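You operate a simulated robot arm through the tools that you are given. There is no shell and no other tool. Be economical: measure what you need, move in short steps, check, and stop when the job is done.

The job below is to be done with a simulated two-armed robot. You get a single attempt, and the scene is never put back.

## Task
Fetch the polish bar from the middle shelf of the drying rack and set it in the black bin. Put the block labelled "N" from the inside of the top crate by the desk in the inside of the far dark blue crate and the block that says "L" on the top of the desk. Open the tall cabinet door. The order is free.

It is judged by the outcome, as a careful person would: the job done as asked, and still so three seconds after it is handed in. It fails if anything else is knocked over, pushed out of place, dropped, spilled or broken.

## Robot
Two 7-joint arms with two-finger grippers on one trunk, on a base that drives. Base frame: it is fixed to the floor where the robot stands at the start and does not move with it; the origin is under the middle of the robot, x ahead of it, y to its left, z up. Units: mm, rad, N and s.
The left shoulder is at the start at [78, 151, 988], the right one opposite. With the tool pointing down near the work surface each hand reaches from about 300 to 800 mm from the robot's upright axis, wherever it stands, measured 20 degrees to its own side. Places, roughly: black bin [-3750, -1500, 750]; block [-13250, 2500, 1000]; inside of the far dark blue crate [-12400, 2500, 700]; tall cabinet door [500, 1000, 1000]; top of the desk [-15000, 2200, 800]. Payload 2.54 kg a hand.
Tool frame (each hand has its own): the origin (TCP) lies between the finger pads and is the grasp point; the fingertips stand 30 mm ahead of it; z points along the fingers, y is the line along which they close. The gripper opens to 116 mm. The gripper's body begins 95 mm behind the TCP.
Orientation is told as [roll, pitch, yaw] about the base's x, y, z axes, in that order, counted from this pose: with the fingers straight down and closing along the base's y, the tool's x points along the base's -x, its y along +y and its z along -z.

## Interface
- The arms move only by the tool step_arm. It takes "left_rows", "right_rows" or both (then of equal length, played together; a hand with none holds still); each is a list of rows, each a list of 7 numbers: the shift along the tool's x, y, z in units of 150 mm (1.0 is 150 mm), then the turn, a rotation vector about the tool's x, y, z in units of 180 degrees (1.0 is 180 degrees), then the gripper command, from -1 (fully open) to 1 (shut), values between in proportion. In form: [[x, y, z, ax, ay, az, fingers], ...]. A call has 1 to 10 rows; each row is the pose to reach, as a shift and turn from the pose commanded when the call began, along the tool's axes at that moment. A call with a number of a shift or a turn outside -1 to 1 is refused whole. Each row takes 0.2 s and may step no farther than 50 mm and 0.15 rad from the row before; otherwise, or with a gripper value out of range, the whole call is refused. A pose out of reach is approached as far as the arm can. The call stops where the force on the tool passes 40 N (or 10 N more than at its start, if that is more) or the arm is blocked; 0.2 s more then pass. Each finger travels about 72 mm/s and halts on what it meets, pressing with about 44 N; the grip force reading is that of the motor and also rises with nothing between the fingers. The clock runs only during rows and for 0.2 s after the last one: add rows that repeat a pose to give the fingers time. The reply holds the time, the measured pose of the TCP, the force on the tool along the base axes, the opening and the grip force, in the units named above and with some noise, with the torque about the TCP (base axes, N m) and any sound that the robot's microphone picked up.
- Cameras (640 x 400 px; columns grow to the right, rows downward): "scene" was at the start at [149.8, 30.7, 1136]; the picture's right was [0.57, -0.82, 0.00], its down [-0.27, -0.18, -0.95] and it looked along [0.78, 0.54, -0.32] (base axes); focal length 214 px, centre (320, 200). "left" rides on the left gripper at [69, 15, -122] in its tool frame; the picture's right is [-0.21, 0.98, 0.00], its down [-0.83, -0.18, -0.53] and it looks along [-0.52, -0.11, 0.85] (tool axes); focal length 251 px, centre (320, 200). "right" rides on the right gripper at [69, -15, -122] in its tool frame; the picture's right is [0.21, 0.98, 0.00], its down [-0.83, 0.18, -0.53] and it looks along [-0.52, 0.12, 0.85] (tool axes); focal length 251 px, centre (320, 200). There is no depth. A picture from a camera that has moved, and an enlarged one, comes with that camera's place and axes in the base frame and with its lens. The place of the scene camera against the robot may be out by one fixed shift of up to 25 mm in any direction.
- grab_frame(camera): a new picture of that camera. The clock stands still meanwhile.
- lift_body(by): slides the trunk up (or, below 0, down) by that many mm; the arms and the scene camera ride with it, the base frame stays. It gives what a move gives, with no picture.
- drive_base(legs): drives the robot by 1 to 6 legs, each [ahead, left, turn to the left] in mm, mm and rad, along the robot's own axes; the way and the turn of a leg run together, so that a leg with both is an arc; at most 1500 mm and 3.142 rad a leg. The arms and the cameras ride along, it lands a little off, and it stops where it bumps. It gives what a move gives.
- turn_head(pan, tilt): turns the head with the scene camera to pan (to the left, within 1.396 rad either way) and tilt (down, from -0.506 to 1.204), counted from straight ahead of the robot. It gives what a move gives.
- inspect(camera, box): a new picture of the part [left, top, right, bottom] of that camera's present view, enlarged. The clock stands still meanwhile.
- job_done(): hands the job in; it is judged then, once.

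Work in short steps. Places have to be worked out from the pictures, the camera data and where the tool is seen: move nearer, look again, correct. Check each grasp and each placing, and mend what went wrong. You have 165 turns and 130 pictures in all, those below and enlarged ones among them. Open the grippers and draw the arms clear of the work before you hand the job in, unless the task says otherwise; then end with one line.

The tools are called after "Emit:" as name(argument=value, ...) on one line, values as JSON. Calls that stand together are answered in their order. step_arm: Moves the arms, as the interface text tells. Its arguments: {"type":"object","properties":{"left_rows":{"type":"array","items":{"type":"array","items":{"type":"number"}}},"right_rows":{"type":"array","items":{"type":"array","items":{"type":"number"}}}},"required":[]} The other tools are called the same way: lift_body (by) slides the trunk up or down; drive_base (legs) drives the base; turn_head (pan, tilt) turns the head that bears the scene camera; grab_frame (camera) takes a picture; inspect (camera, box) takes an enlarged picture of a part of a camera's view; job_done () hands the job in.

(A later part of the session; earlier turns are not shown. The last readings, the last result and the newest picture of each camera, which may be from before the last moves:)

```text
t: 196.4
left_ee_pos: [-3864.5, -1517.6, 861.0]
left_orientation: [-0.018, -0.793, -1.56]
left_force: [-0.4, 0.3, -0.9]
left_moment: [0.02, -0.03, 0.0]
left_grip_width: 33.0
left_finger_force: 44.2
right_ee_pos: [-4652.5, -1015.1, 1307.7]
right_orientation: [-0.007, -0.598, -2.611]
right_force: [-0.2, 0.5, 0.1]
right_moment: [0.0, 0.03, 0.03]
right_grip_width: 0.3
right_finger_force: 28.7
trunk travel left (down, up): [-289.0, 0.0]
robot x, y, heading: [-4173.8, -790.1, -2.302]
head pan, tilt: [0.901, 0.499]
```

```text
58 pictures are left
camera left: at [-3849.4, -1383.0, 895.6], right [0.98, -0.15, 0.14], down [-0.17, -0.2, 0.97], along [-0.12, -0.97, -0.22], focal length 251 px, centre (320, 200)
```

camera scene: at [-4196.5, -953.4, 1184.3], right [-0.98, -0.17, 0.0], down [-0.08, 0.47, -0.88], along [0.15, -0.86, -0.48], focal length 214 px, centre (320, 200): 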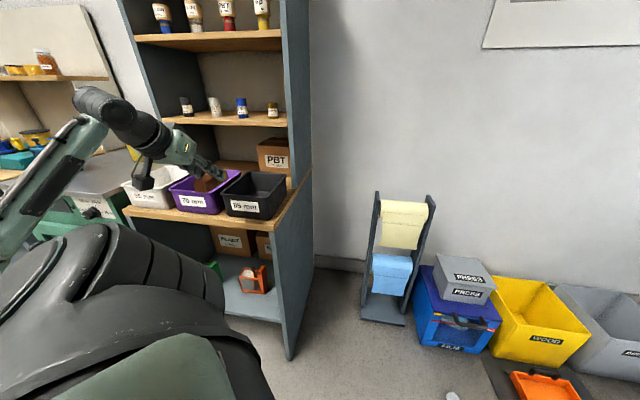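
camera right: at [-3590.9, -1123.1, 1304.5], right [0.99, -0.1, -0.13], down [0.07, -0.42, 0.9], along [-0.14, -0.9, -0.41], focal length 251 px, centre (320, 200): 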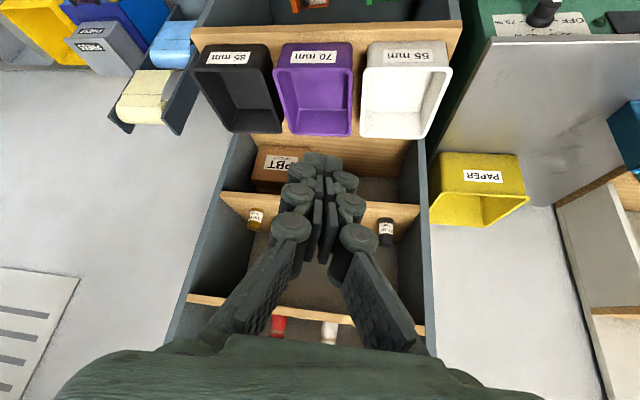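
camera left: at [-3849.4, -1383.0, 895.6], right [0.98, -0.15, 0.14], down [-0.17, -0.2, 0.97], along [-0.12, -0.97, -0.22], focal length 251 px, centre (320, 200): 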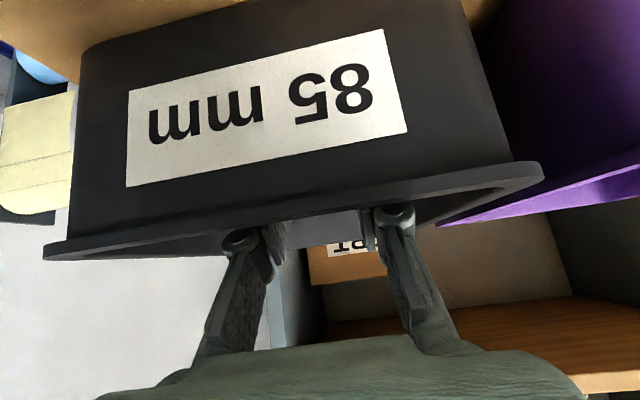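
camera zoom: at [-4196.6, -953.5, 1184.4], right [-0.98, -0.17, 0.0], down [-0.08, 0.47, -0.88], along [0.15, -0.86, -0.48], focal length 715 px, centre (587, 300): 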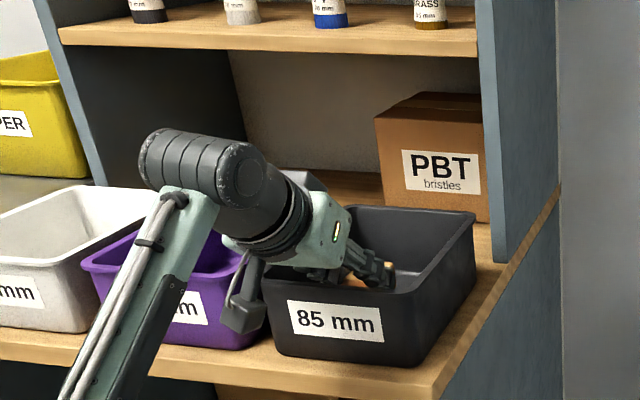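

The bar is inside the bin near its floor. I open gently and raise the hand straight up.

Emit:
step_arm(left_rows=[[0, 0, 0, 0, 0, 0, 0.2], [0, 0, 0, 0, 0, 0, -0.1], [0, 0, 0, 0, 0, 0, -0.1], [-0.15, 0, -0.15, 0, 0, 0, -0.1], [-0.3, 0, -0.3, 0, 0, 0, -0.1], [-0.45, 0, -0.45, 0, 0, 0, -0.1]])

Emit:
step_arm(left_rows=[[0.2, 0, -0.2, 0, 0, 0, -0.1], [0.4, 0, -0.4, 0, 0, 0, -0.1], [0.6, 0, -0.6, 0, 0, 0, -0.1], [0.8, 0, -0.8, 0, 0, 0, -0.1]])

Emit:
inspect(camera="scene", box=[160, 110, 320, 230])

Emit:
grab_frame(camera="left")

```text
t: 197.8
left_ee_pos: [-3864.6, -1517.1, 956.2]
left_orientation: [-0.017, -0.793, -1.558]
left_force: [0.4, -0.3, 0.7]
left_moment: [0.0, -0.04, 0.01]
left_grip_width: 63.9
left_finger_force: 0.0
right_ee_pos: [-4652.7, -1013.9, 1307.7]
right_orientation: [-0.005, -0.596, -2.614]
right_force: [1.5, 0.7, -0.1]
right_moment: [-0.03, 0.0, 0.01]
right_grip_width: 0.0
right_finger_force: 27.9
trunk travel left (down, up): [-289.0, 0.0]
robot x, y, heading: [-4173.7, -792.3, -2.296]
head pan, tilt: [0.901, 0.499]
```

```text
t: 198.8
left_ee_pos: [-3862.8, -1349.7, 955.3]
left_orientation: [-0.016, -0.793, -1.56]
left_force: [-0.2, 0.0, 1.1]
left_moment: [0.01, 0.02, 0.01]
left_grip_width: 63.9
left_finger_force: 0.0
right_ee_pos: [-4652.7, -1014.0, 1308.8]
right_orientation: [-0.006, -0.597, -2.613]
right_force: [-0.2, 0.8, -0.2]
right_moment: [-0.03, 0.01, -0.01]
right_grip_width: 0.0
right_finger_force: 28.3
trunk travel left (down, up): [-289.0, 0.0]
robot x, y, heading: [-4169.8, -786.9, -2.297]
head pan, tilt: [0.901, 0.499]
```

```text
3.33 times, centred on (240, 170) of scene
camera zoom: at [-4196.7, -952.9, 1184.5], right [-0.98, -0.17, 0.0], down [-0.08, 0.47, -0.88], along [0.15, -0.86, -0.48], focal length 715 px, centre (587, 300)
```

zoom: 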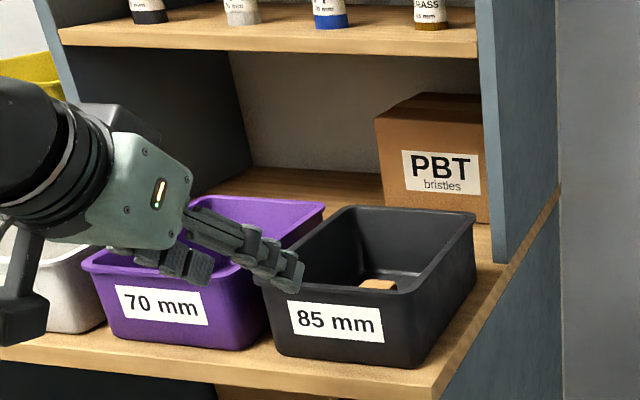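

```text
56 pictures are left
camera left: at [-3847.7, -1213.4, 989.7], right [0.98, -0.15, 0.14], down [-0.17, -0.2, 0.96], along [-0.12, -0.97, -0.22], focal length 251 px, centre (320, 200)
```

left: 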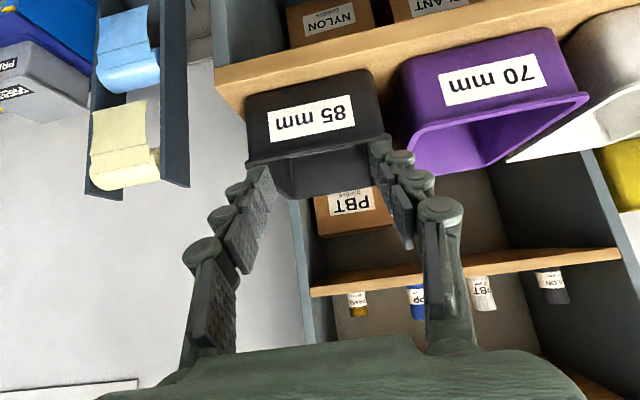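

The bar rests in the black bin. I back off and turn to face −x to view the way to the crates.

Emit:
drive_base(legs=[[-600, 0, 0], [0, 0, -0.845]])

Emit:
turn_head(pan=-0.2, tilt=0.15)

Emit:
grab_frame(camera="scene")

```text
t: 204.4
left_ee_pos: [-3998.0, -951.2, 953.3]
left_orientation: [-0.017, -0.792, -2.408]
left_force: [0.4, 0.3, 0.5]
left_moment: [-0.03, 0.03, -0.01]
left_grip_width: 63.7
left_finger_force: 0.0
right_ee_pos: [-4267.0, -136.5, 1307.0]
right_orientation: [-0.006, -0.594, 2.819]
right_force: [0.5, -0.8, -0.1]
right_moment: [-0.01, 0.01, 0.01]
right_grip_width: 0.0
right_finger_force: 28.3
trunk travel left (down, up): [-289.0, 0.0]
robot x, y, heading: [-3781.0, -349.9, 3.134]
head pan, tilt: [0.901, 0.499]
```

```text
t: 205.7
left_ee_pos: [-3998.2, -952.4, 954.8]
left_orientation: [-0.017, -0.792, -2.408]
left_force: [0.0, -0.5, -0.2]
left_moment: [0.0, -0.04, -0.02]
left_grip_width: 63.8
left_finger_force: 0.1
right_ee_pos: [-4267.3, -137.3, 1307.5]
right_orientation: [-0.007, -0.595, 2.819]
right_force: [0.5, 0.4, 0.3]
right_moment: [0.0, 0.01, 0.0]
right_grip_width: 0.0
right_finger_force: 28.7
trunk travel left (down, up): [-289.0, 0.0]
robot x, y, heading: [-3781.0, -347.9, 3.14]
head pan, tilt: [-0.201, 0.15]
```

```text
55 pictures are left
camera scene: at [-3936.2, -352.7, 1216.7], right [0.2, 0.98, 0.0], down [0.15, -0.03, -0.99], along [-0.97, 0.2, -0.15], focal length 214 px, centre (320, 200)
```

scene: 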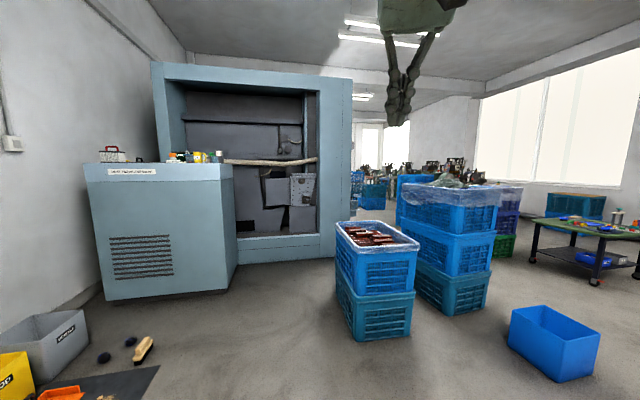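

Ahead: machine at left, crate stacks near x −5200…−5300 (y 150–1250), a lane about y 1850. I first restore the left hand to straight-down and high, so the arms pass above the stacks.

Emit:
step_arm(left_rows=[[-0.15, 0, -0.15, 0.033, 0, 0.033, -0.1], [-0.3, 0, -0.3, 0.067, 0, 0.066, -0.1], [-0.45, 0, -0.45, 0.1, 0, 0.098, -0.1], [-0.6, 0, -0.6, 0.133, 0, 0.131, -0.1], [-0.75, 0, -0.75, 0.1665, 0, 0.164, -0.1]])

Emit:
step_arm(left_rows=[[0, -0.1, 0, 0, 0.042, 0, -0.1], [-0.1, -0.2, -0.1, 0, 0.084, 0, -0.1], [-0.2, -0.3, -0.2, 0, 0.126, 0, -0.1], [-0.3, -0.5, -0.3, 0, 0.168, 0, -0.1], [-0.4, -0.7, -0.4, 0, 0.21, 0, -0.1], [-0.5, -0.8, -0.5, 0, 0.252, 0, -0.1]])

Emit:
turn_head(pan=-1.0, tilt=0.15)

Emit:
grab_frame(camera="scene")

```text
t: 206.9
left_ee_pos: [-3995.5, -952.6, 1113.8]
left_orientation: [-0.015, -0.803, 3.134]
left_force: [0.3, -0.5, -0.5]
left_moment: [0.0, 0.01, 0.02]
left_grip_width: 63.6
left_finger_force: 0.0
right_ee_pos: [-4266.9, -137.1, 1306.8]
right_orientation: [-0.005, -0.594, 2.821]
right_force: [-0.1, 0.2, 0.1]
right_moment: [-0.01, 0.0, 0.01]
right_grip_width: 0.0
right_finger_force: 28.6
trunk travel left (down, up): [-289.0, 0.0]
robot x, y, heading: [-3784.1, -348.0, 3.139]
head pan, tilt: [-0.201, 0.15]
```

```text
t: 208.3
left_ee_pos: [-4089.7, -811.0, 972.6]
left_orientation: [-0.022, -0.107, 3.127]
left_force: [0.3, -0.2, -0.4]
left_moment: [0.0, -0.01, 0.03]
left_grip_width: 63.8
left_finger_force: 0.0
left hand out of reach, approached as far as the arm can: row 2, 3, 4, 5, 6
right_ee_pos: [-4267.2, -137.6, 1307.5]
right_orientation: [-0.006, -0.595, 2.819]
right_force: [-0.4, 0.2, 0.0]
right_moment: [0.03, 0.02, 0.02]
right_grip_width: 0.0
right_finger_force: 28.7
trunk travel left (down, up): [-289.0, 0.0]
robot x, y, heading: [-3781.4, -350.0, 3.139]
head pan, tilt: [-0.201, 0.15]
```

```text
t: 209.5
left_ee_pos: [-4090.6, -810.0, 972.8]
left_orientation: [-0.022, -0.11, 3.127]
left_force: [0.0, 0.0, 0.4]
left_moment: [-0.02, 0.04, 0.01]
left_grip_width: 63.7
left_finger_force: 0.1
right_ee_pos: [-4266.7, -137.2, 1307.1]
right_orientation: [-0.008, -0.594, 2.82]
right_force: [-0.1, 0.7, 0.3]
right_moment: [-0.01, 0.03, -0.03]
right_grip_width: 0.1
right_finger_force: 28.3
trunk travel left (down, up): [-289.0, 0.0]
robot x, y, heading: [-3783.8, -349.9, 3.138]
head pan, tilt: [-1.0, 0.15]
```

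```text
54 pictures are left
camera scene: at [-3895.2, -293.3, 1216.8], right [0.84, 0.54, 0.0], down [0.08, -0.13, -0.99], along [-0.53, 0.83, -0.15], focal length 214 px, centre (320, 200)
```

scene: 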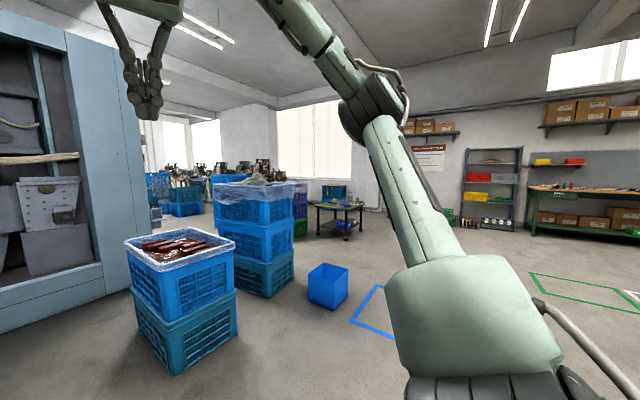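

Lane at y≈2000 is clear (stack edge y≈1370, wheeled table from y≈2800). I drive right and then along it, then look.

Emit:
drive_base(legs=[[0, -1450, 0], [0, -880, 0], [1300, 0, 0]])

Emit:
turn_head(pan=-0.1, tilt=0.1)

Emit:
grab_frame(camera="scene")

```text
t: 237.4
left_ee_pos: [-5297.3, 1468.7, 970.8]
left_orientation: [-0.019, -0.087, -3.096]
left_force: [0.6, 0.5, 0.8]
left_moment: [-0.03, -0.04, 0.02]
left_grip_width: 64.3
left_finger_force: 0.5
right_ee_pos: [-5518.3, 2131.2, 1306.6]
right_orientation: [-0.005, -0.596, 2.878]
right_force: [0.9, 0.8, 1.1]
right_moment: [0.01, -0.01, 0.02]
right_grip_width: 0.0
right_finger_force: 28.8
trunk travel left (down, up): [-289.0, 0.0]
robot x, y, heading: [-5021.0, 1949.8, -3.085]
head pan, tilt: [-1.0, 0.15]
stopped in leg 3: the force on the tool passed its limit at 65 N (the readings are from after the stop); the commanded pose is now the measured one
```

```text
t: 238.6
left_ee_pos: [-5296.8, 1468.1, 971.6]
left_orientation: [-0.018, -0.085, -3.096]
left_force: [3.0, 0.3, -0.2]
left_moment: [0.03, -0.07, 0.1]
left_grip_width: 64.0
left_finger_force: 0.4
right_ee_pos: [-5517.0, 2133.3, 1307.5]
right_orientation: [-0.007, -0.597, 2.878]
right_force: [-0.1, 0.2, 0.2]
right_moment: [0.01, -0.01, -0.02]
right_grip_width: 0.1
right_finger_force: 28.5
trunk travel left (down, up): [-289.0, 0.0]
robot x, y, heading: [-5021.5, 1949.4, -3.086]
head pan, tilt: [-0.099, 0.099]
```

```text
53 pictures are left
camera scene: at [-5176.7, 1926.3, 1221.5], right [0.05, 1.0, 0.0], down [0.1, 0.0, -1.0], along [-0.99, 0.05, -0.1], focal length 214 px, centre (320, 200)
```

scene: 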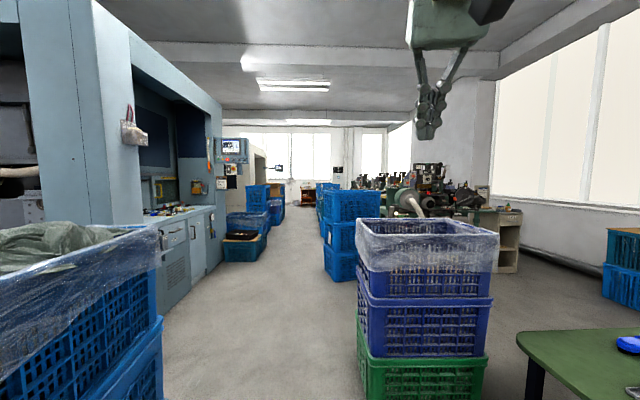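

The left hand bumped the wrapped stack's corner. I back away, then raise the left hand well above stack height.

Emit:
drive_base(legs=[[-160, 0, 0]])

Emit:
step_arm(left_rows=[[0, 0, -0.3, 0, 0, 0, -0.1], [0, 0, -0.6, 0, 0, 0, -0.1], [0, 0, -0.95, 0, 0, 0, -0.1]])

Emit:
step_arm(left_rows=[[0, 0, -0.3, 0, 0, 0, -0.1], [0, 0, -0.6, 0, 0, 0, -0.1], [0, 0, -0.95, 0, 0, 0, -0.1]])

Emit:
turn_head(pan=0.6, tilt=0.35)

Emit:
grab_frame(camera="scene")

```text
t: 240.0
left_ee_pos: [-5139.5, 1477.4, 972.0]
left_orientation: [-0.02, -0.084, -3.101]
left_force: [0.3, -0.2, -0.2]
left_moment: [-0.02, 0.03, 0.01]
left_grip_width: 63.9
left_finger_force: 0.0
right_ee_pos: [-5356.9, 2141.9, 1307.8]
right_orientation: [-0.007, -0.596, 2.873]
right_force: [0.3, -0.5, 0.8]
right_moment: [0.0, 0.05, 0.02]
right_grip_width: 0.1
right_finger_force: 28.6
trunk travel left (down, up): [-289.0, 0.0]
robot x, y, heading: [-4861.7, 1958.7, -3.09]
head pan, tilt: [-0.099, 0.099]
```

```text
refused: row 3 steps farther than a row can; nothing moved
```

```text
refused: row 3 steps farther than a row can; nothing moved
```

```text
t: 241.1
left_ee_pos: [-5139.4, 1478.5, 973.1]
left_orientation: [-0.018, -0.086, -3.101]
left_force: [0.3, 0.5, -0.3]
left_moment: [-0.01, -0.02, 0.01]
left_grip_width: 63.5
left_finger_force: 0.1
right_ee_pos: [-5357.8, 2141.7, 1307.6]
right_orientation: [-0.008, -0.594, 2.873]
right_force: [-0.8, 0.2, -0.2]
right_moment: [-0.01, -0.02, -0.04]
right_grip_width: 0.1
right_finger_force: 28.8
trunk travel left (down, up): [-289.0, 0.0]
robot x, y, heading: [-4861.4, 1953.6, -3.091]
head pan, tilt: [0.6, 0.351]
```

```text
52 pictures are left
camera scene: at [-4999.6, 1874.0, 1198.1], right [-0.6, 0.8, 0.0], down [0.27, 0.21, -0.94], along [-0.75, -0.57, -0.34], focal length 214 px, centre (320, 200)
```

scene: 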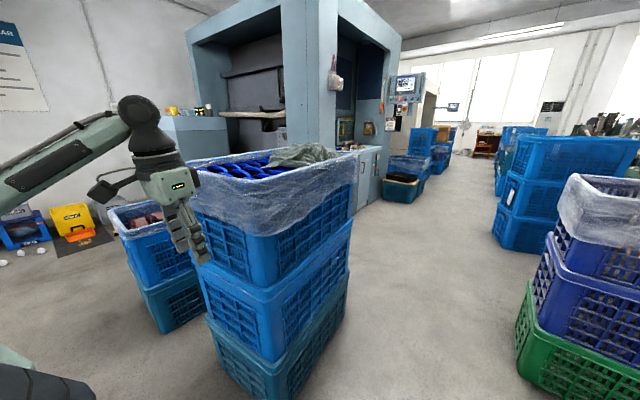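

The stack still stands aligned. I raise the left hand in smaller rows.

Emit:
step_arm(left_rows=[[0, 0, -0.3, 0, 0, 0, -0.1], [0, 0, -0.6, 0, 0, 0, -0.1], [0, 0, -0.9, 0, 0, 0, -0.1]])

Emit:
step_arm(left_rows=[[0, 0, -0.3, 0, 0, 0, -0.1], [0, -0.2, -0.6, 0, 0, 0, -0.1], [0, -0.4, -0.85, 0, 0, 0, -0.1], [0, -0.6, -0.95, 0, 0, 0, -0.1]])

```text
t: 241.9
left_ee_pos: [-5138.8, 1478.2, 972.5]
left_orientation: [-0.019, -0.086, -3.103]
left_force: [-0.5, 1.1, 0.1]
left_moment: [0.01, 0.0, -0.03]
left_grip_width: 63.8
left_finger_force: 0.1
left hand out of reach, approached as far as the arm can: row 1, 2, 3
right_ee_pos: [-5357.4, 2142.2, 1306.8]
right_orientation: [-0.007, -0.596, 2.874]
right_force: [-0.4, -0.3, -0.6]
right_moment: [-0.01, -0.02, 0.02]
right_grip_width: 0.0
right_finger_force: 28.8
trunk travel left (down, up): [-289.0, 0.0]
robot x, y, heading: [-4863.8, 1953.5, -3.096]
head pan, tilt: [0.6, 0.351]
```

```text
refused: row 2 steps farther than a row can; nothing moved
```

It can't go higher there; instead I bring the hand in front of the robot, inside its own width.

Emit:
step_arm(left_rows=[[-0.25, 0, 0, 0, 0, 0, -0.1], [-0.5, 0, 0, 0, 0, 0, -0.1], [-0.6, -0.25, 0, 0, 0, 0, -0.1], [-0.7, -0.5, 0, 0, 0, 0, -0.1], [-0.8, -0.75, 0, 0, 0, 0, -0.1], [-0.8, -1, 0, 0, 0, 0, -0.1]])

Emit:
step_arm(left_rows=[[0, -0.3, 0, 0, 0, 0, -0.1], [0, -0.6, 0, 0, 0, 0, -0.1], [0, -0.9, 0, 0, 0, 0, -0.1]])

Emit:
step_arm(left_rows=[[0, -0.3, 0, 0, 0, 0, -0.1], [0, -0.6, 0, 0, 0, 0, -0.1]])

```text
t: 243.3
left_ee_pos: [-5261.8, 1624.4, 988.1]
left_orientation: [-0.019, -0.083, -3.101]
left_force: [0.2, 0.4, -0.2]
left_moment: [0.01, -0.01, 0.0]
left_grip_width: 63.6
left_finger_force: 0.0
right_ee_pos: [-5357.7, 2142.1, 1307.3]
right_orientation: [-0.006, -0.595, 2.872]
right_force: [-0.2, -0.3, 0.4]
right_moment: [0.02, -0.01, -0.01]
right_grip_width: 0.1
right_finger_force: 28.7
trunk travel left (down, up): [-289.0, 0.0]
robot x, y, heading: [-4862.4, 1957.5, -3.096]
head pan, tilt: [0.6, 0.351]
```

```text
t: 244.1
left_ee_pos: [-5266.4, 1764.1, 992.1]
left_orientation: [-0.017, -0.083, -3.1]
left_force: [0.7, 0.6, 0.5]
left_moment: [-0.04, -0.01, 0.0]
left_grip_width: 64.0
left_finger_force: 0.1
right_ee_pos: [-5357.9, 2143.4, 1306.7]
right_orientation: [-0.005, -0.597, 2.873]
right_force: [0.5, 0.5, -0.6]
right_moment: [-0.03, 0.0, 0.0]
right_grip_width: 0.0
right_finger_force: 28.6
trunk travel left (down, up): [-289.0, 0.0]
robot x, y, heading: [-4864.8, 1956.5, -3.096]
head pan, tilt: [0.6, 0.351]
```

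```text
t: 244.7
left_ee_pos: [-5271.3, 1851.1, 994.2]
left_orientation: [-0.02, -0.082, -3.1]
left_force: [0.7, 0.8, -0.8]
left_moment: [0.02, 0.0, -0.01]
left_grip_width: 63.8
left_finger_force: 0.1
right_ee_pos: [-5359.3, 2141.6, 1306.0]
right_orientation: [-0.006, -0.594, 2.875]
right_force: [-0.5, -0.3, -0.1]
right_moment: [0.0, -0.03, 0.02]
right_grip_width: 0.2
right_finger_force: 28.8
trunk travel left (down, up): [-289.0, 0.0]
robot x, y, heading: [-4860.3, 1952.6, -3.093]
head pan, tilt: [0.6, 0.351]
```

Left hand is now tucked in front. I straighten the heading and drive through the gap between the stacks at y≈1815.

Emit:
drive_base(legs=[[0, 0, -0.048], [350, 130, 0], [900, 0, 0]])

Emit:
turn_head(pan=0.0, tilt=0.1)

Emit:
grab_frame(camera="scene")

```text
t: 251.9
left_ee_pos: [-6528.6, 1709.4, 993.1]
left_orientation: [-0.02, -0.086, -3.122]
left_force: [-0.9, 0.5, -0.3]
left_moment: [0.01, 0.01, 0.01]
left_grip_width: 63.5
left_finger_force: 0.0
right_ee_pos: [-6609.3, 2002.0, 1306.3]
right_orientation: [-0.006, -0.594, 2.854]
right_force: [1.0, 0.7, 0.2]
right_moment: [0.0, 0.0, -0.04]
right_grip_width: 0.4
right_finger_force: 29.0
trunk travel left (down, up): [-289.0, 0.0]
robot x, y, heading: [-6120.3, 1803.9, -3.114]
head pan, tilt: [0.6, 0.351]
```

```text
t: 252.9
left_ee_pos: [-6528.2, 1710.2, 994.5]
left_orientation: [-0.018, -0.085, -3.122]
left_force: [0.3, -0.8, -0.6]
left_moment: [0.03, 0.02, 0.03]
left_grip_width: 64.1
left_finger_force: 0.0
right_ee_pos: [-6609.5, 2002.2, 1306.2]
right_orientation: [-0.006, -0.596, 2.852]
right_force: [-0.8, 0.1, -0.9]
right_moment: [0.04, 0.0, -0.03]
right_grip_width: 0.1
right_finger_force: 28.4
trunk travel left (down, up): [-289.0, 0.0]
robot x, y, heading: [-6121.1, 1803.3, -3.117]
head pan, tilt: [0.0, 0.099]
```

```text
51 pictures are left
camera scene: at [-6273.0, 1778.9, 1221.4], right [-0.03, 1.0, 0.0], down [0.1, 0.0, -0.99], along [-0.99, -0.03, -0.1], focal length 214 px, centre (320, 200)
```

scene: 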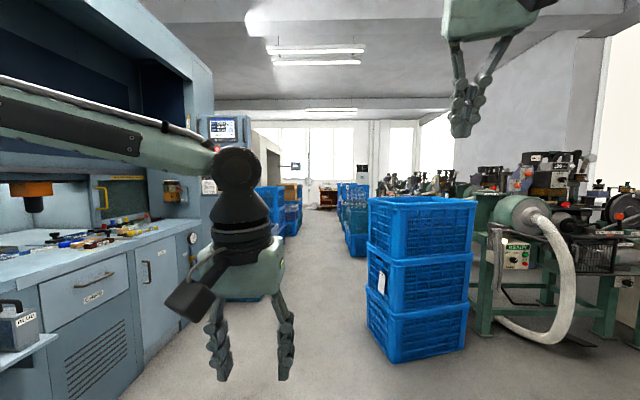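

Stack on the right starts at y≈2050; the lane centre is about y 1620. I drive on along it.

Emit:
drive_base(legs=[[0, 0, -0.026], [700, 185, 0], [1500, 0, 0], [800, 0, 0]])

Emit:
turn_head(pan=-0.15, tilt=0.1)

Emit:
grab_frame(camera="scene")

```text
t: 268.0
left_ee_pos: [-9510.3, 1475.2, 993.5]
left_orientation: [-0.019, -0.086, -3.134]
left_force: [0.6, 0.2, 0.4]
left_moment: [-0.01, 0.0, -0.02]
left_grip_width: 63.8
left_finger_force: 0.0
right_ee_pos: [-9587.5, 1769.5, 1307.2]
right_orientation: [-0.007, -0.594, 2.843]
right_force: [0.1, -0.2, -0.4]
right_moment: [0.0, -0.03, 0.01]
right_grip_width: 0.0
right_finger_force: 28.2
trunk travel left (down, up): [-289.0, 0.0]
robot x, y, heading: [-9097.5, 1565.1, -3.127]
head pan, tilt: [0.0, 0.099]
```

```text
t: 268.7
left_ee_pos: [-9509.9, 1476.1, 994.1]
left_orientation: [-0.019, -0.084, -3.133]
left_force: [0.0, 0.4, 0.0]
left_moment: [-0.04, -0.02, -0.02]
left_grip_width: 63.6
left_finger_force: 0.1
right_ee_pos: [-9587.6, 1769.6, 1306.2]
right_orientation: [-0.007, -0.595, 2.843]
right_force: [0.8, -0.3, 0.4]
right_moment: [0.0, -0.01, -0.02]
right_grip_width: 0.0
right_finger_force: 28.4
trunk travel left (down, up): [-289.0, 0.0]
robot x, y, heading: [-9099.0, 1569.0, -3.129]
head pan, tilt: [-0.15, 0.099]
```

```text
50 pictures are left
camera scene: at [-9252.4, 1555.6, 1221.4], right [0.13, 0.99, 0.0], down [0.1, -0.01, -1.0], along [-0.99, 0.13, -0.1], focal length 214 px, centre (320, 200)
```

scene: 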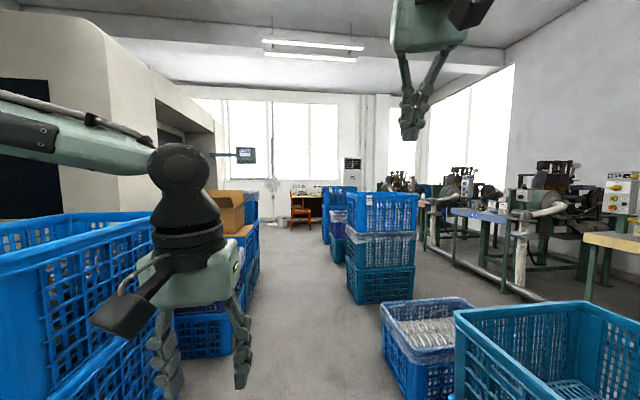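

Lane 1190–2100 continues; the desk is visible at the far end. I drive on to x≈−11800.

Emit:
drive_base(legs=[[0, 0, -0.014], [1400, -70, 0], [1300, 0, 0]])

Emit:
turn_head(pan=-0.5, tilt=0.35)

Emit:
grab_frame(camera="scene")

```text
t: 282.3
left_ee_pos: [-12245.0, 1615.7, 993.6]
left_orientation: [-0.02, -0.086, 3.107]
left_force: [0.4, 0.3, 0.2]
left_moment: [0.03, 0.02, 0.01]
left_grip_width: 63.8
left_finger_force: 0.0
right_ee_pos: [-12308.6, 1912.1, 1307.2]
right_orientation: [-0.007, -0.598, 2.802]
right_force: [0.0, -0.6, 0.0]
right_moment: [-0.02, 0.0, -0.02]
right_grip_width: 0.0
right_finger_force: 29.0
trunk travel left (down, up): [-289.0, 0.0]
robot x, y, heading: [-11829.3, 1697.2, 3.123]
head pan, tilt: [-0.15, 0.099]
```

```text
t: 283.1
left_ee_pos: [-12243.6, 1616.1, 995.0]
left_orientation: [-0.019, -0.086, 3.107]
left_force: [0.3, 0.6, -0.3]
left_moment: [-0.04, 0.02, 0.02]
left_grip_width: 63.9
left_finger_force: 0.0
right_ee_pos: [-12309.5, 1911.7, 1307.7]
right_orientation: [-0.006, -0.594, 2.802]
right_force: [0.2, 0.3, -0.5]
right_moment: [0.0, 0.02, 0.02]
right_grip_width: 0.1
right_finger_force: 28.0
trunk travel left (down, up): [-289.0, 0.0]
robot x, y, heading: [-11827.0, 1690.7, 3.114]
head pan, tilt: [-0.499, 0.351]
```

```text
49 pictures are left
camera scene: at [-11973.2, 1716.3, 1198.1], right [0.5, 0.87, 0.0], down [0.3, -0.17, -0.94], along [-0.81, 0.47, -0.34], focal length 214 px, centre (320, 200)
```

scene: 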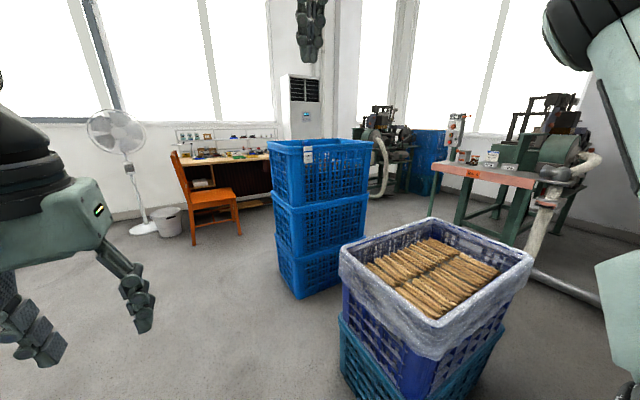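

The two-crate pile with wrapped strips is the dark blue crate; the three-high stack near the desk holds the blocks. I drive up beside it and face it.

Emit:
drive_base(legs=[[1350, 0, 0.01], [0, 0, -1.56]])

Emit:
turn_head(pan=0.0, tilt=0.6)

Emit:
grab_frame(camera="scene")

```text
t: 293.8
left_ee_pos: [-13297.5, 2108.2, 993.8]
left_orientation: [-0.019, -0.086, 1.607]
left_force: [-0.3, 0.8, -0.4]
left_moment: [-0.03, 0.03, 0.02]
left_grip_width: 63.8
left_finger_force: 0.0
right_ee_pos: [-13005.7, 2195.0, 1306.1]
right_orientation: [-0.007, -0.595, 1.299]
right_force: [0.0, 0.3, 0.0]
right_moment: [0.01, 0.0, 0.01]
right_grip_width: 0.0
right_finger_force: 29.0
trunk travel left (down, up): [-289.0, 0.0]
robot x, y, heading: [-13197.3, 1700.4, 1.614]
head pan, tilt: [-0.499, 0.351]
```

```text
t: 294.7
left_ee_pos: [-13297.6, 2107.7, 995.8]
left_orientation: [-0.019, -0.085, 1.606]
left_force: [-0.6, 0.1, 0.1]
left_moment: [0.04, -0.02, -0.02]
left_grip_width: 63.7
left_finger_force: 0.1
right_ee_pos: [-13005.6, 2194.4, 1306.8]
right_orientation: [-0.007, -0.597, 1.298]
right_force: [0.8, -0.7, -0.4]
right_moment: [0.03, 0.02, 0.0]
right_grip_width: 0.0
right_finger_force: 28.9
trunk travel left (down, up): [-289.0, 0.0]
robot x, y, heading: [-13192.3, 1698.7, 1.614]
head pan, tilt: [0.0, 0.6]
```

```text
48 pictures are left
camera scene: at [-13196.2, 1833.9, 1175.3], right [1.0, 0.04, 0.0], down [0.02, -0.56, -0.83], along [-0.03, 0.82, -0.56], focal length 214 px, centre (320, 200)
```

scene: 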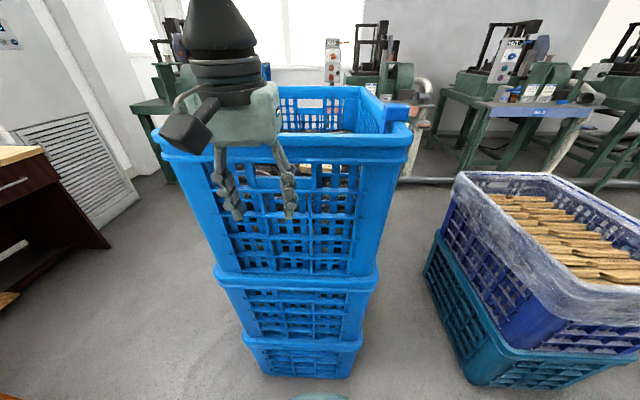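

The near rim is about y 2290, x −13550…−12990. I use the left hand camera to look inside.

Emit:
grab_frame(camera="left")

Emit:
grab_frame(camera="right")

```text
47 pictures are left
camera left: at [-13312.7, 2028.9, 1108.1], right [-0.98, 0.18, 0.0], down [0.14, 0.78, 0.61], along [0.11, 0.6, -0.8], focal length 251 px, centre (320, 200)
```

left: 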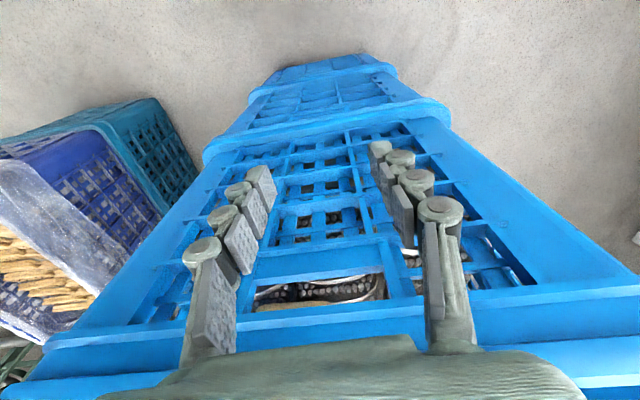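

```text
46 pictures are left
camera right: at [-13027.6, 2069.4, 1368.3], right [-0.99, 0.1, -0.13], down [-0.07, 0.42, 0.9], along [0.14, 0.9, -0.41], focal length 251 px, centre (320, 200)
```

right: 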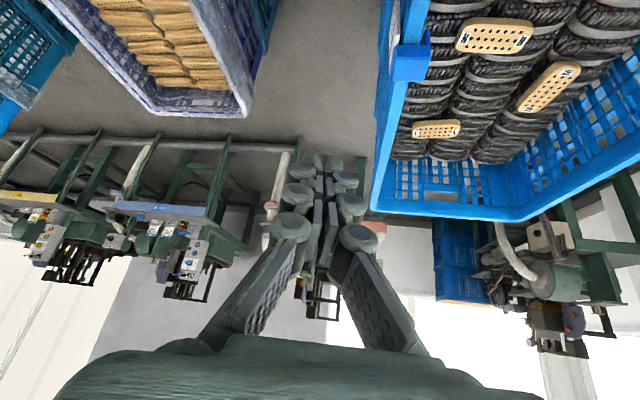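

Three brush blocks lie in the top crate. I zoom to read their labels.

Emit:
inspect(camera="right", box=[400, 0, 620, 150])

```text
2.67 times, centred on (510, 75) of right
camera zoom: at [-13027.6, 2069.4, 1368.3], right [-0.99, 0.1, -0.13], down [-0.07, 0.42, 0.9], along [0.14, 0.9, -0.41], focal length 670 px, centre (-187, 533)
```

zoom: 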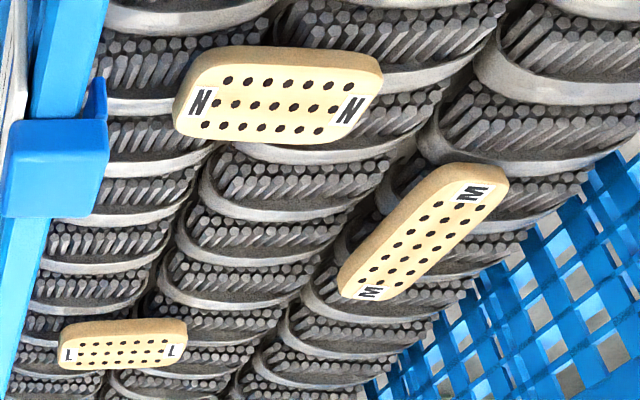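

N, L and M are readable; N lies near (−13225, 2340) and L near (−13205, 2565), both with long axes along x. I turn the right hand straight down, then yaw it so the fingers close along y.

Emit:
step_arm(right_rows=[[0.1, 0, 0.13, 0, 0.047, 0, 0], [0.19, 0, 0.27, 0, 0.094, 0, -0.5], [0.28, 0, 0.41, 0, 0.141, 0, -0.5], [0.375, 0, 0.55, 0, 0.19, 0, -0.5]])

Emit:
step_arm(right_rows=[[0, 0, 0, 0, 0, 0.046, -0.5], [0, 0, 0, 0, 0, 0.092, -0.5], [0, 0, 0, 0, 0, 0.138, -0.5], [0, 0, 0, 0, 0, 0.184, -0.5], [0, 0, 0, 0, 0, 0.23, -0.5], [0, 0, 0, 0, 0, 0.276, -0.5], [0, 0, 0, 0, 0, 0.322, -0.5], [0, 0, 0, 0, 0, 0.368, -0.5], [0, 0, 0, 0, 0, 0.414, -0.5]])

Emit:
grab_frame(camera="right")

```text
refused: row 4 steps farther than a row can; nothing moved
```

```text
t: 296.7
left_ee_pos: [-13296.8, 2109.0, 994.1]
left_orientation: [-0.021, -0.086, 1.605]
left_force: [-0.2, -0.4, 0.4]
left_moment: [0.01, 0.01, 0.0]
left_grip_width: 63.6
left_finger_force: 0.0
right_ee_pos: [-13004.7, 2194.1, 1307.7]
right_orientation: [0.577, -0.156, -0.055]
right_force: [-0.1, -0.2, 0.2]
right_moment: [0.02, 0.0, -0.01]
right_grip_width: 87.1
right_finger_force: 0.0
trunk travel left (down, up): [-289.0, 0.0]
robot x, y, heading: [-13196.1, 1699.6, 1.614]
head pan, tilt: [0.0, 0.6]
```

```text
44 pictures are left
camera right: at [-13094.0, 2119.4, 1388.0], right [-0.25, 0.83, 0.49], down [0.72, -0.18, 0.67], along [0.64, 0.52, -0.56], focal length 251 px, centre (320, 200)
```

right: 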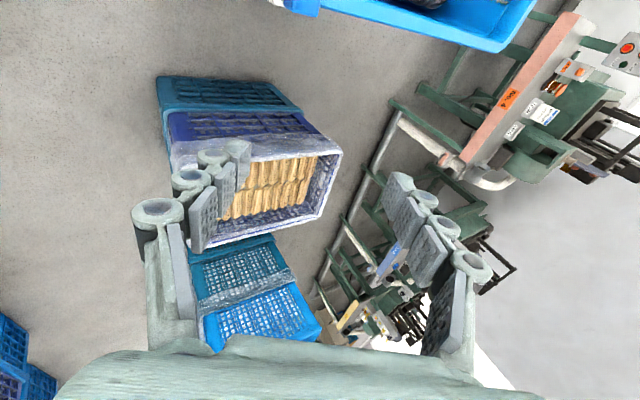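

Yaw is reachable; now I level the hand to straight down and lower it 100 mm.

Emit:
step_arm(right_rows=[[0.02, -0.07, 0.11, 0.037, 0.01, 0, -0.5], [0.04, -0.14, 0.22, 0.074, 0.02, 0, -0.5], [0.06, -0.21, 0.33, 0.111, 0.03, 0, -0.5], [0.08, -0.28, 0.44, 0.148, 0.04, 0, -0.5], [0.103, -0.36, 0.55, 0.184, 0.05, 0, -0.5]])

Emit:
grab_frame(camera="right")

```text
t: 297.9
left_ee_pos: [-13297.7, 2108.7, 993.3]
left_orientation: [-0.019, -0.086, 1.605]
left_force: [1.0, -0.2, -0.3]
left_moment: [0.0, 0.0, 0.02]
left_grip_width: 63.7
left_finger_force: 0.1
right_ee_pos: [-13005.6, 2192.2, 1206.7]
right_orientation: [-0.007, -0.007, -0.008]
right_force: [-0.1, 0.5, 0.9]
right_moment: [-0.01, 0.03, 0.01]
right_grip_width: 87.2
right_finger_force: 0.0
trunk travel left (down, up): [-289.0, 0.0]
robot x, y, heading: [-13196.7, 1703.3, 1.611]
head pan, tilt: [0.0, 0.6]
```

```text
43 pictures are left
camera right: at [-13076.7, 2178.7, 1327.6], right [-0.21, 0.98, -0.01], down [0.82, 0.18, 0.54], along [0.53, 0.1, -0.84], focal length 251 px, centre (320, 200)
```

right: 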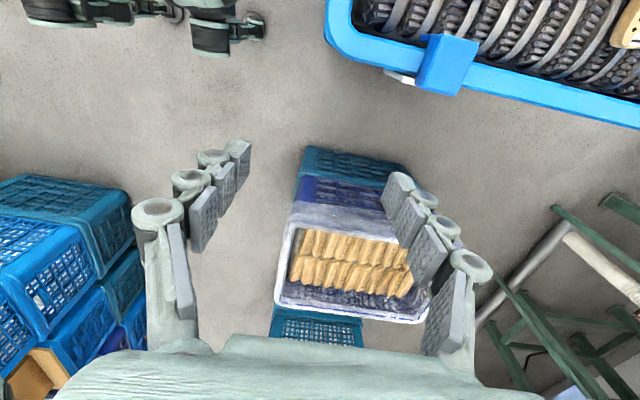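

The right hand is straight down with fingers closing along y. Crate rim: x −13470…−13060, near edge y≈2195, z≈1040. Before advancing I raise the left hand above the rim.

Emit:
step_arm(left_rows=[[0, 0, -0.3, 0, 0, 0, -0.1], [0, 0, -0.6, 0, 0, 0, -0.1], [0, 0, -0.9, 0, 0, 0, -0.1], [0, 0, -1, 0, 0, 0, -0.1]])

Emit:
drive_base(legs=[[0, 300, -0.04]])

Emit:
grab_frame(camera="right")

```text
t: 298.9
left_ee_pos: [-13303.3, 2097.2, 1144.1]
left_orientation: [-0.021, -0.083, 1.606]
left_force: [0.4, -0.9, 0.0]
left_moment: [0.03, 0.0, 0.02]
left_grip_width: 63.4
left_finger_force: 0.0
right_ee_pos: [-13005.9, 2191.0, 1207.1]
right_orientation: [-0.006, -0.007, -0.007]
right_force: [-0.5, -0.3, -0.1]
right_moment: [0.0, 0.01, 0.03]
right_grip_width: 86.8
right_finger_force: 0.0
trunk travel left (down, up): [-289.0, 0.0]
robot x, y, heading: [-13194.9, 1700.5, 1.614]
head pan, tilt: [0.0, 0.6]
```

```text
t: 302.5
left_ee_pos: [-13591.0, 2093.7, 1142.5]
left_orientation: [-0.02, -0.086, 1.564]
left_force: [0.7, 0.2, 0.5]
left_moment: [0.0, -0.04, 0.01]
left_grip_width: 63.7
left_finger_force: 0.0
right_ee_pos: [-13289.6, 2177.7, 1207.1]
right_orientation: [-0.005, -0.008, -0.05]
right_force: [0.4, -0.8, 0.0]
right_moment: [0.02, -0.01, 0.01]
right_grip_width: 86.7
right_finger_force: 0.1
trunk travel left (down, up): [-289.0, 0.0]
robot x, y, heading: [-13499.5, 1692.7, 1.572]
head pan, tilt: [0.0, 0.6]
```

```text
42 pictures are left
camera right: at [-13362.0, 2166.0, 1327.9], right [-0.17, 0.99, -0.01], down [0.83, 0.14, 0.54], along [0.53, 0.08, -0.84], focal length 251 px, centre (320, 200)
```

right: 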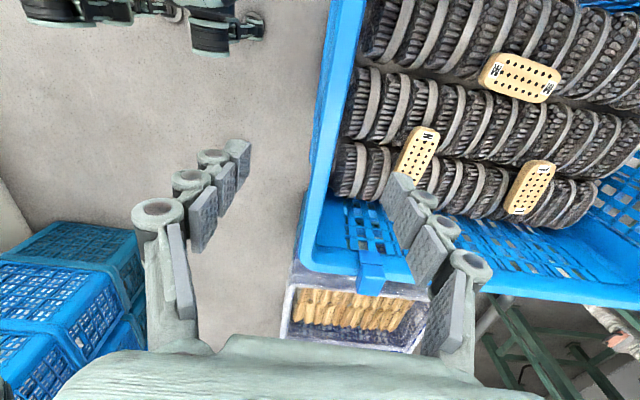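

Triangulation: N at (−13231, 2353), L at (−13206, 2579), tops at z≈925. I drive 60 mm ahead and right, then bring the right hand over N with its opening set.

Emit:
drive_base(legs=[[60, -60, 0]])

Emit:
step_arm(right_rows=[[0, 0.3, 0, 0, 0, 0, -0.5], [0, 0.6, 0, 0, 0, 0, -0.5], [0, 0.78, 0.2, 0, 0, 0, -0.5], [0, 0.78, 0.45, 0, 0, 0, -0.5]])

Emit:
grab_frame(camera="right")

```text
t: 303.7
left_ee_pos: [-13533.2, 2155.3, 1141.6]
left_orientation: [-0.019, -0.084, 1.565]
left_force: [-0.1, 0.0, 0.6]
left_moment: [-0.05, 0.06, 0.02]
left_grip_width: 63.8
left_finger_force: 0.0
right_ee_pos: [-13230.8, 2237.0, 1207.0]
right_orientation: [-0.008, -0.007, -0.049]
right_force: [-0.3, 1.0, -0.8]
right_moment: [-0.04, 0.02, 0.01]
right_grip_width: 87.0
right_finger_force: 0.0
trunk travel left (down, up): [-289.0, 0.0]
robot x, y, heading: [-13442.3, 1755.8, 1.569]
head pan, tilt: [0.0, 0.6]
```

```text
t: 304.7
left_ee_pos: [-13533.1, 2154.3, 1142.9]
left_orientation: [-0.02, -0.086, 1.564]
left_force: [-0.1, -0.2, -0.1]
left_moment: [-0.02, 0.01, 0.01]
left_grip_width: 63.7
left_finger_force: 0.1
right_ee_pos: [-13224.2, 2354.8, 1137.2]
right_orientation: [-0.005, -0.007, -0.051]
right_force: [0.1, 0.0, -0.6]
right_moment: [0.03, 0.0, 0.01]
right_grip_width: 87.0
right_finger_force: 0.1
trunk travel left (down, up): [-289.0, 0.0]
robot x, y, heading: [-13441.4, 1756.3, 1.569]
head pan, tilt: [0.0, 0.6]
```

```text
41 pictures are left
camera right: at [-13296.0, 2343.0, 1257.9], right [-0.17, 0.99, -0.01], down [0.83, 0.14, 0.54], along [0.53, 0.08, -0.84], focal length 251 px, centre (320, 200)
```

right: 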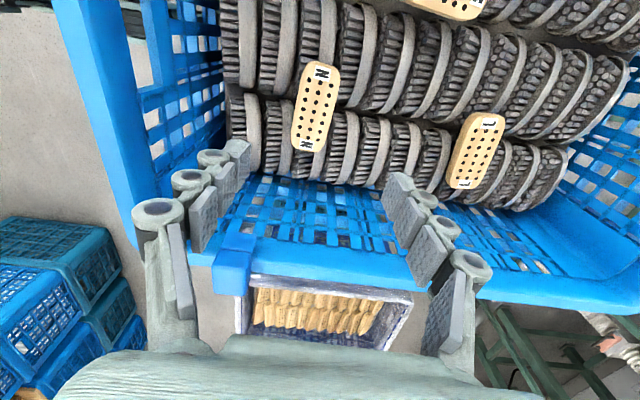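

N is at (−13226, 2349), right under the hand. I descend to about z 1000 and check.

Emit:
step_arm(right_rows=[[0, -0.03, 0.3, 0, 0, 0, -0.5], [0, -0.04, 0.6, 0, 0, 0, -0.5], [0, -0.04, 0.9, 0, 0, 0, -0.5]])

Emit:
grab_frame(camera="right")

```text
t: 305.5
left_ee_pos: [-13532.4, 2155.6, 1142.8]
left_orientation: [-0.018, -0.087, 1.563]
left_force: [0.1, 0.4, -1.4]
left_moment: [-0.01, 0.03, 0.0]
left_grip_width: 63.9
left_finger_force: 0.0
right_ee_pos: [-13225.7, 2346.0, 1001.1]
right_orientation: [-0.005, -0.007, -0.049]
right_force: [0.5, 0.5, 0.1]
right_moment: [-0.06, 0.03, 0.0]
right_grip_width: 86.8
right_finger_force: 0.0
trunk travel left (down, up): [-289.0, 0.0]
robot x, y, heading: [-13439.5, 1754.4, 1.577]
head pan, tilt: [0.0, 0.6]
```

```text
40 pictures are left
camera right: at [-13296.7, 2335.6, 1121.4], right [-0.17, 0.99, -0.01], down [0.83, 0.14, 0.54], along [0.53, 0.08, -0.84], focal length 251 px, centre (320, 200)
```

right: 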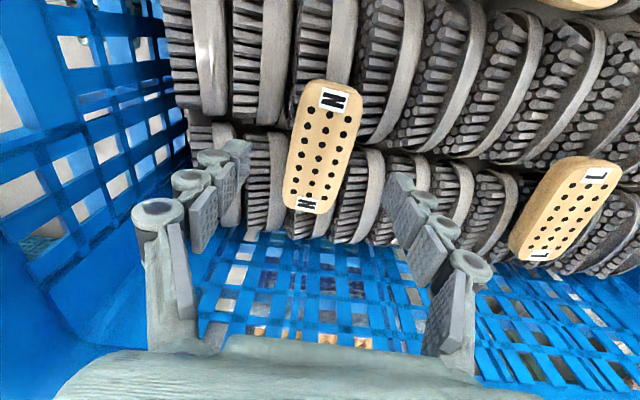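

Aligned. I rotate slightly to match the block and descend to z≈933, then close.

Emit:
step_arm(right_rows=[[0, 0.01, 0.2, 0, 0, 0.03, -0.4], [0, 0.01, 0.4, 0, 0, 0.03, -0.4], [0, 0.01, 0.455, 0, 0, 0.03, -0.4]])

Emit:
grab_frame(camera="right")

```text
t: 306.3
left_ee_pos: [-13533.9, 2148.4, 1146.0]
left_orientation: [-0.021, -0.09, 1.563]
left_force: [0.3, -0.8, 0.6]
left_moment: [-0.03, 0.01, 0.03]
left_grip_width: 63.5
left_finger_force: 0.1
right_ee_pos: [-13223.8, 2341.3, 956.5]
right_orientation: [0.013, 0.002, -0.141]
right_force: [-1.0, -28.3, 43.6]
right_moment: [-2.4, 0.24, 0.12]
right_grip_width: 58.5
right_finger_force: 21.5
trunk travel left (down, up): [-289.0, 0.0]
robot x, y, heading: [-13442.1, 1754.3, 1.572]
head pan, tilt: [0.0, 0.6]
stopped in row 3 (right hand): the force on the tool passed its limit at 48 N (the readings are from after the stop); the commanded pose is now the measured one
```

```text
39 pictures are left
camera right: at [-13296.1, 2334.3, 1077.3], right [-0.08, 1.0, 0.01], down [0.84, 0.06, 0.53], along [0.53, 0.05, -0.84], focal length 251 px, centre (320, 200)
```

right: 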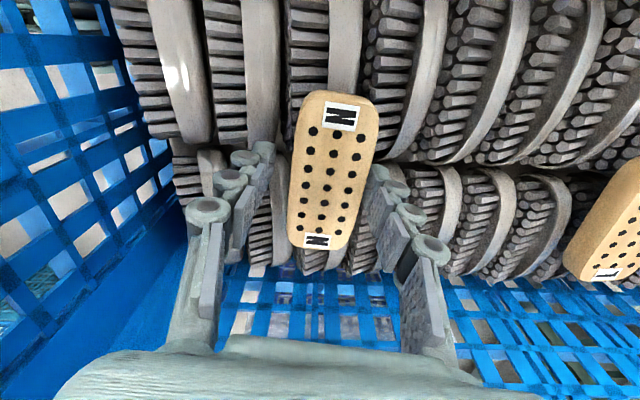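

The tips met something at TCP z 956, with the block between them. I ease up 6 mm and close there.

Emit:
step_arm(right_rows=[[0, 0, -0.04, 0, 0, 0, -0.1], [0, 0.03, -0.04, 0, 0, 0, -0.1], [0, 0.03, -0.04, 0, 0, 0, 0.2], [0, 0.03, -0.04, 0, 0, 0, 0.6], [0, 0.03, -0.04, 0, 0, 0, 1], [0, 0.03, -0.04, 0, 0, 0, 1]])

Emit:
grab_frame(camera="right")

```text
t: 307.7
left_ee_pos: [-13533.0, 2149.5, 1144.6]
left_orientation: [-0.021, -0.091, 1.564]
left_force: [0.9, -0.6, 0.1]
left_moment: [0.02, -0.02, -0.03]
left_grip_width: 63.7
left_finger_force: 0.0
right_ee_pos: [-13224.1, 2348.7, 958.4]
right_orientation: [0.013, -0.001, -0.143]
right_force: [-0.8, -18.7, 37.5]
right_moment: [-1.53, 0.06, 0.0]
right_grip_width: 44.8
right_finger_force: 44.2
trunk travel left (down, up): [-289.0, 0.0]
robot x, y, heading: [-13441.4, 1749.4, 1.569]
head pan, tilt: [0.0, 0.6]
```

```text
38 pictures are left
camera right: at [-13296.1, 2341.7, 1078.4], right [-0.07, 1.0, 0.01], down [0.84, 0.05, 0.54], along [0.53, 0.05, -0.84], focal length 251 px, centre (320, 200)
```

right: 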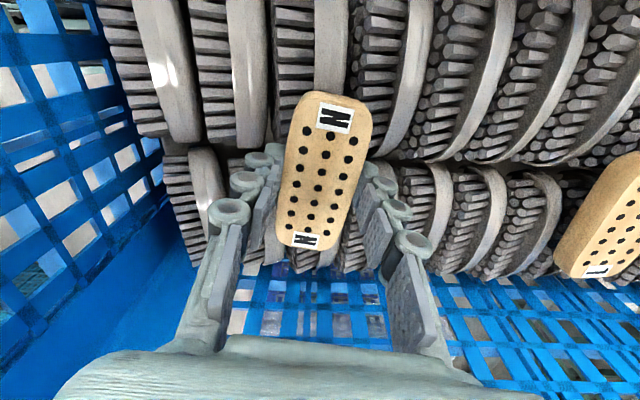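

Gripped at 45 mm. I lift slowly and check.

Emit:
step_arm(right_rows=[[0, 0, -0.07, 0, 0, 0, 1], [0, 0, -0.15, 0, 0, 0, 1], [0, 0, -0.25, 0, 0, 0, 1], [0, 0, -0.4, 0, 0, 0, 1]])

Emit:
grab_frame(camera="right")

```text
t: 308.7
left_ee_pos: [-13532.2, 2153.6, 1143.5]
left_orientation: [-0.019, -0.086, 1.564]
left_force: [-0.1, -0.2, 0.5]
left_moment: [0.01, 0.0, -0.02]
left_grip_width: 63.9
left_finger_force: 0.1
right_ee_pos: [-13222.4, 2351.6, 1013.5]
right_orientation: [0.005, -0.003, -0.145]
right_force: [-0.1, -0.4, -1.7]
right_moment: [0.01, -0.01, 0.0]
right_grip_width: 44.3
right_finger_force: 43.9
trunk travel left (down, up): [-289.0, 0.0]
robot x, y, heading: [-13442.1, 1748.7, 1.572]
head pan, tilt: [0.0, 0.6]
```

```text
37 pictures are left
camera right: at [-13294.8, 2345.1, 1132.6], right [-0.07, 1.0, 0.01], down [0.84, 0.06, 0.54], along [0.54, 0.04, -0.84], focal length 251 px, centre (320, 200)
```

right: 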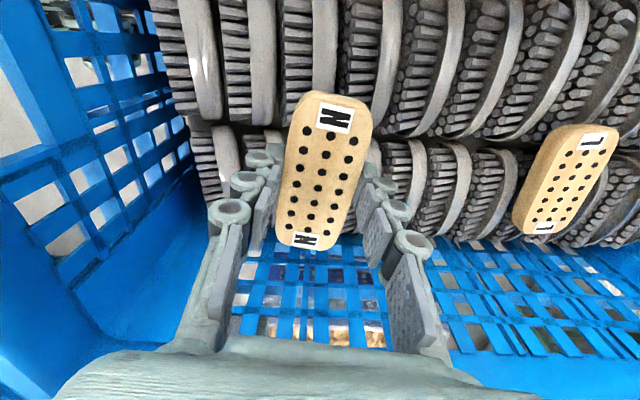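

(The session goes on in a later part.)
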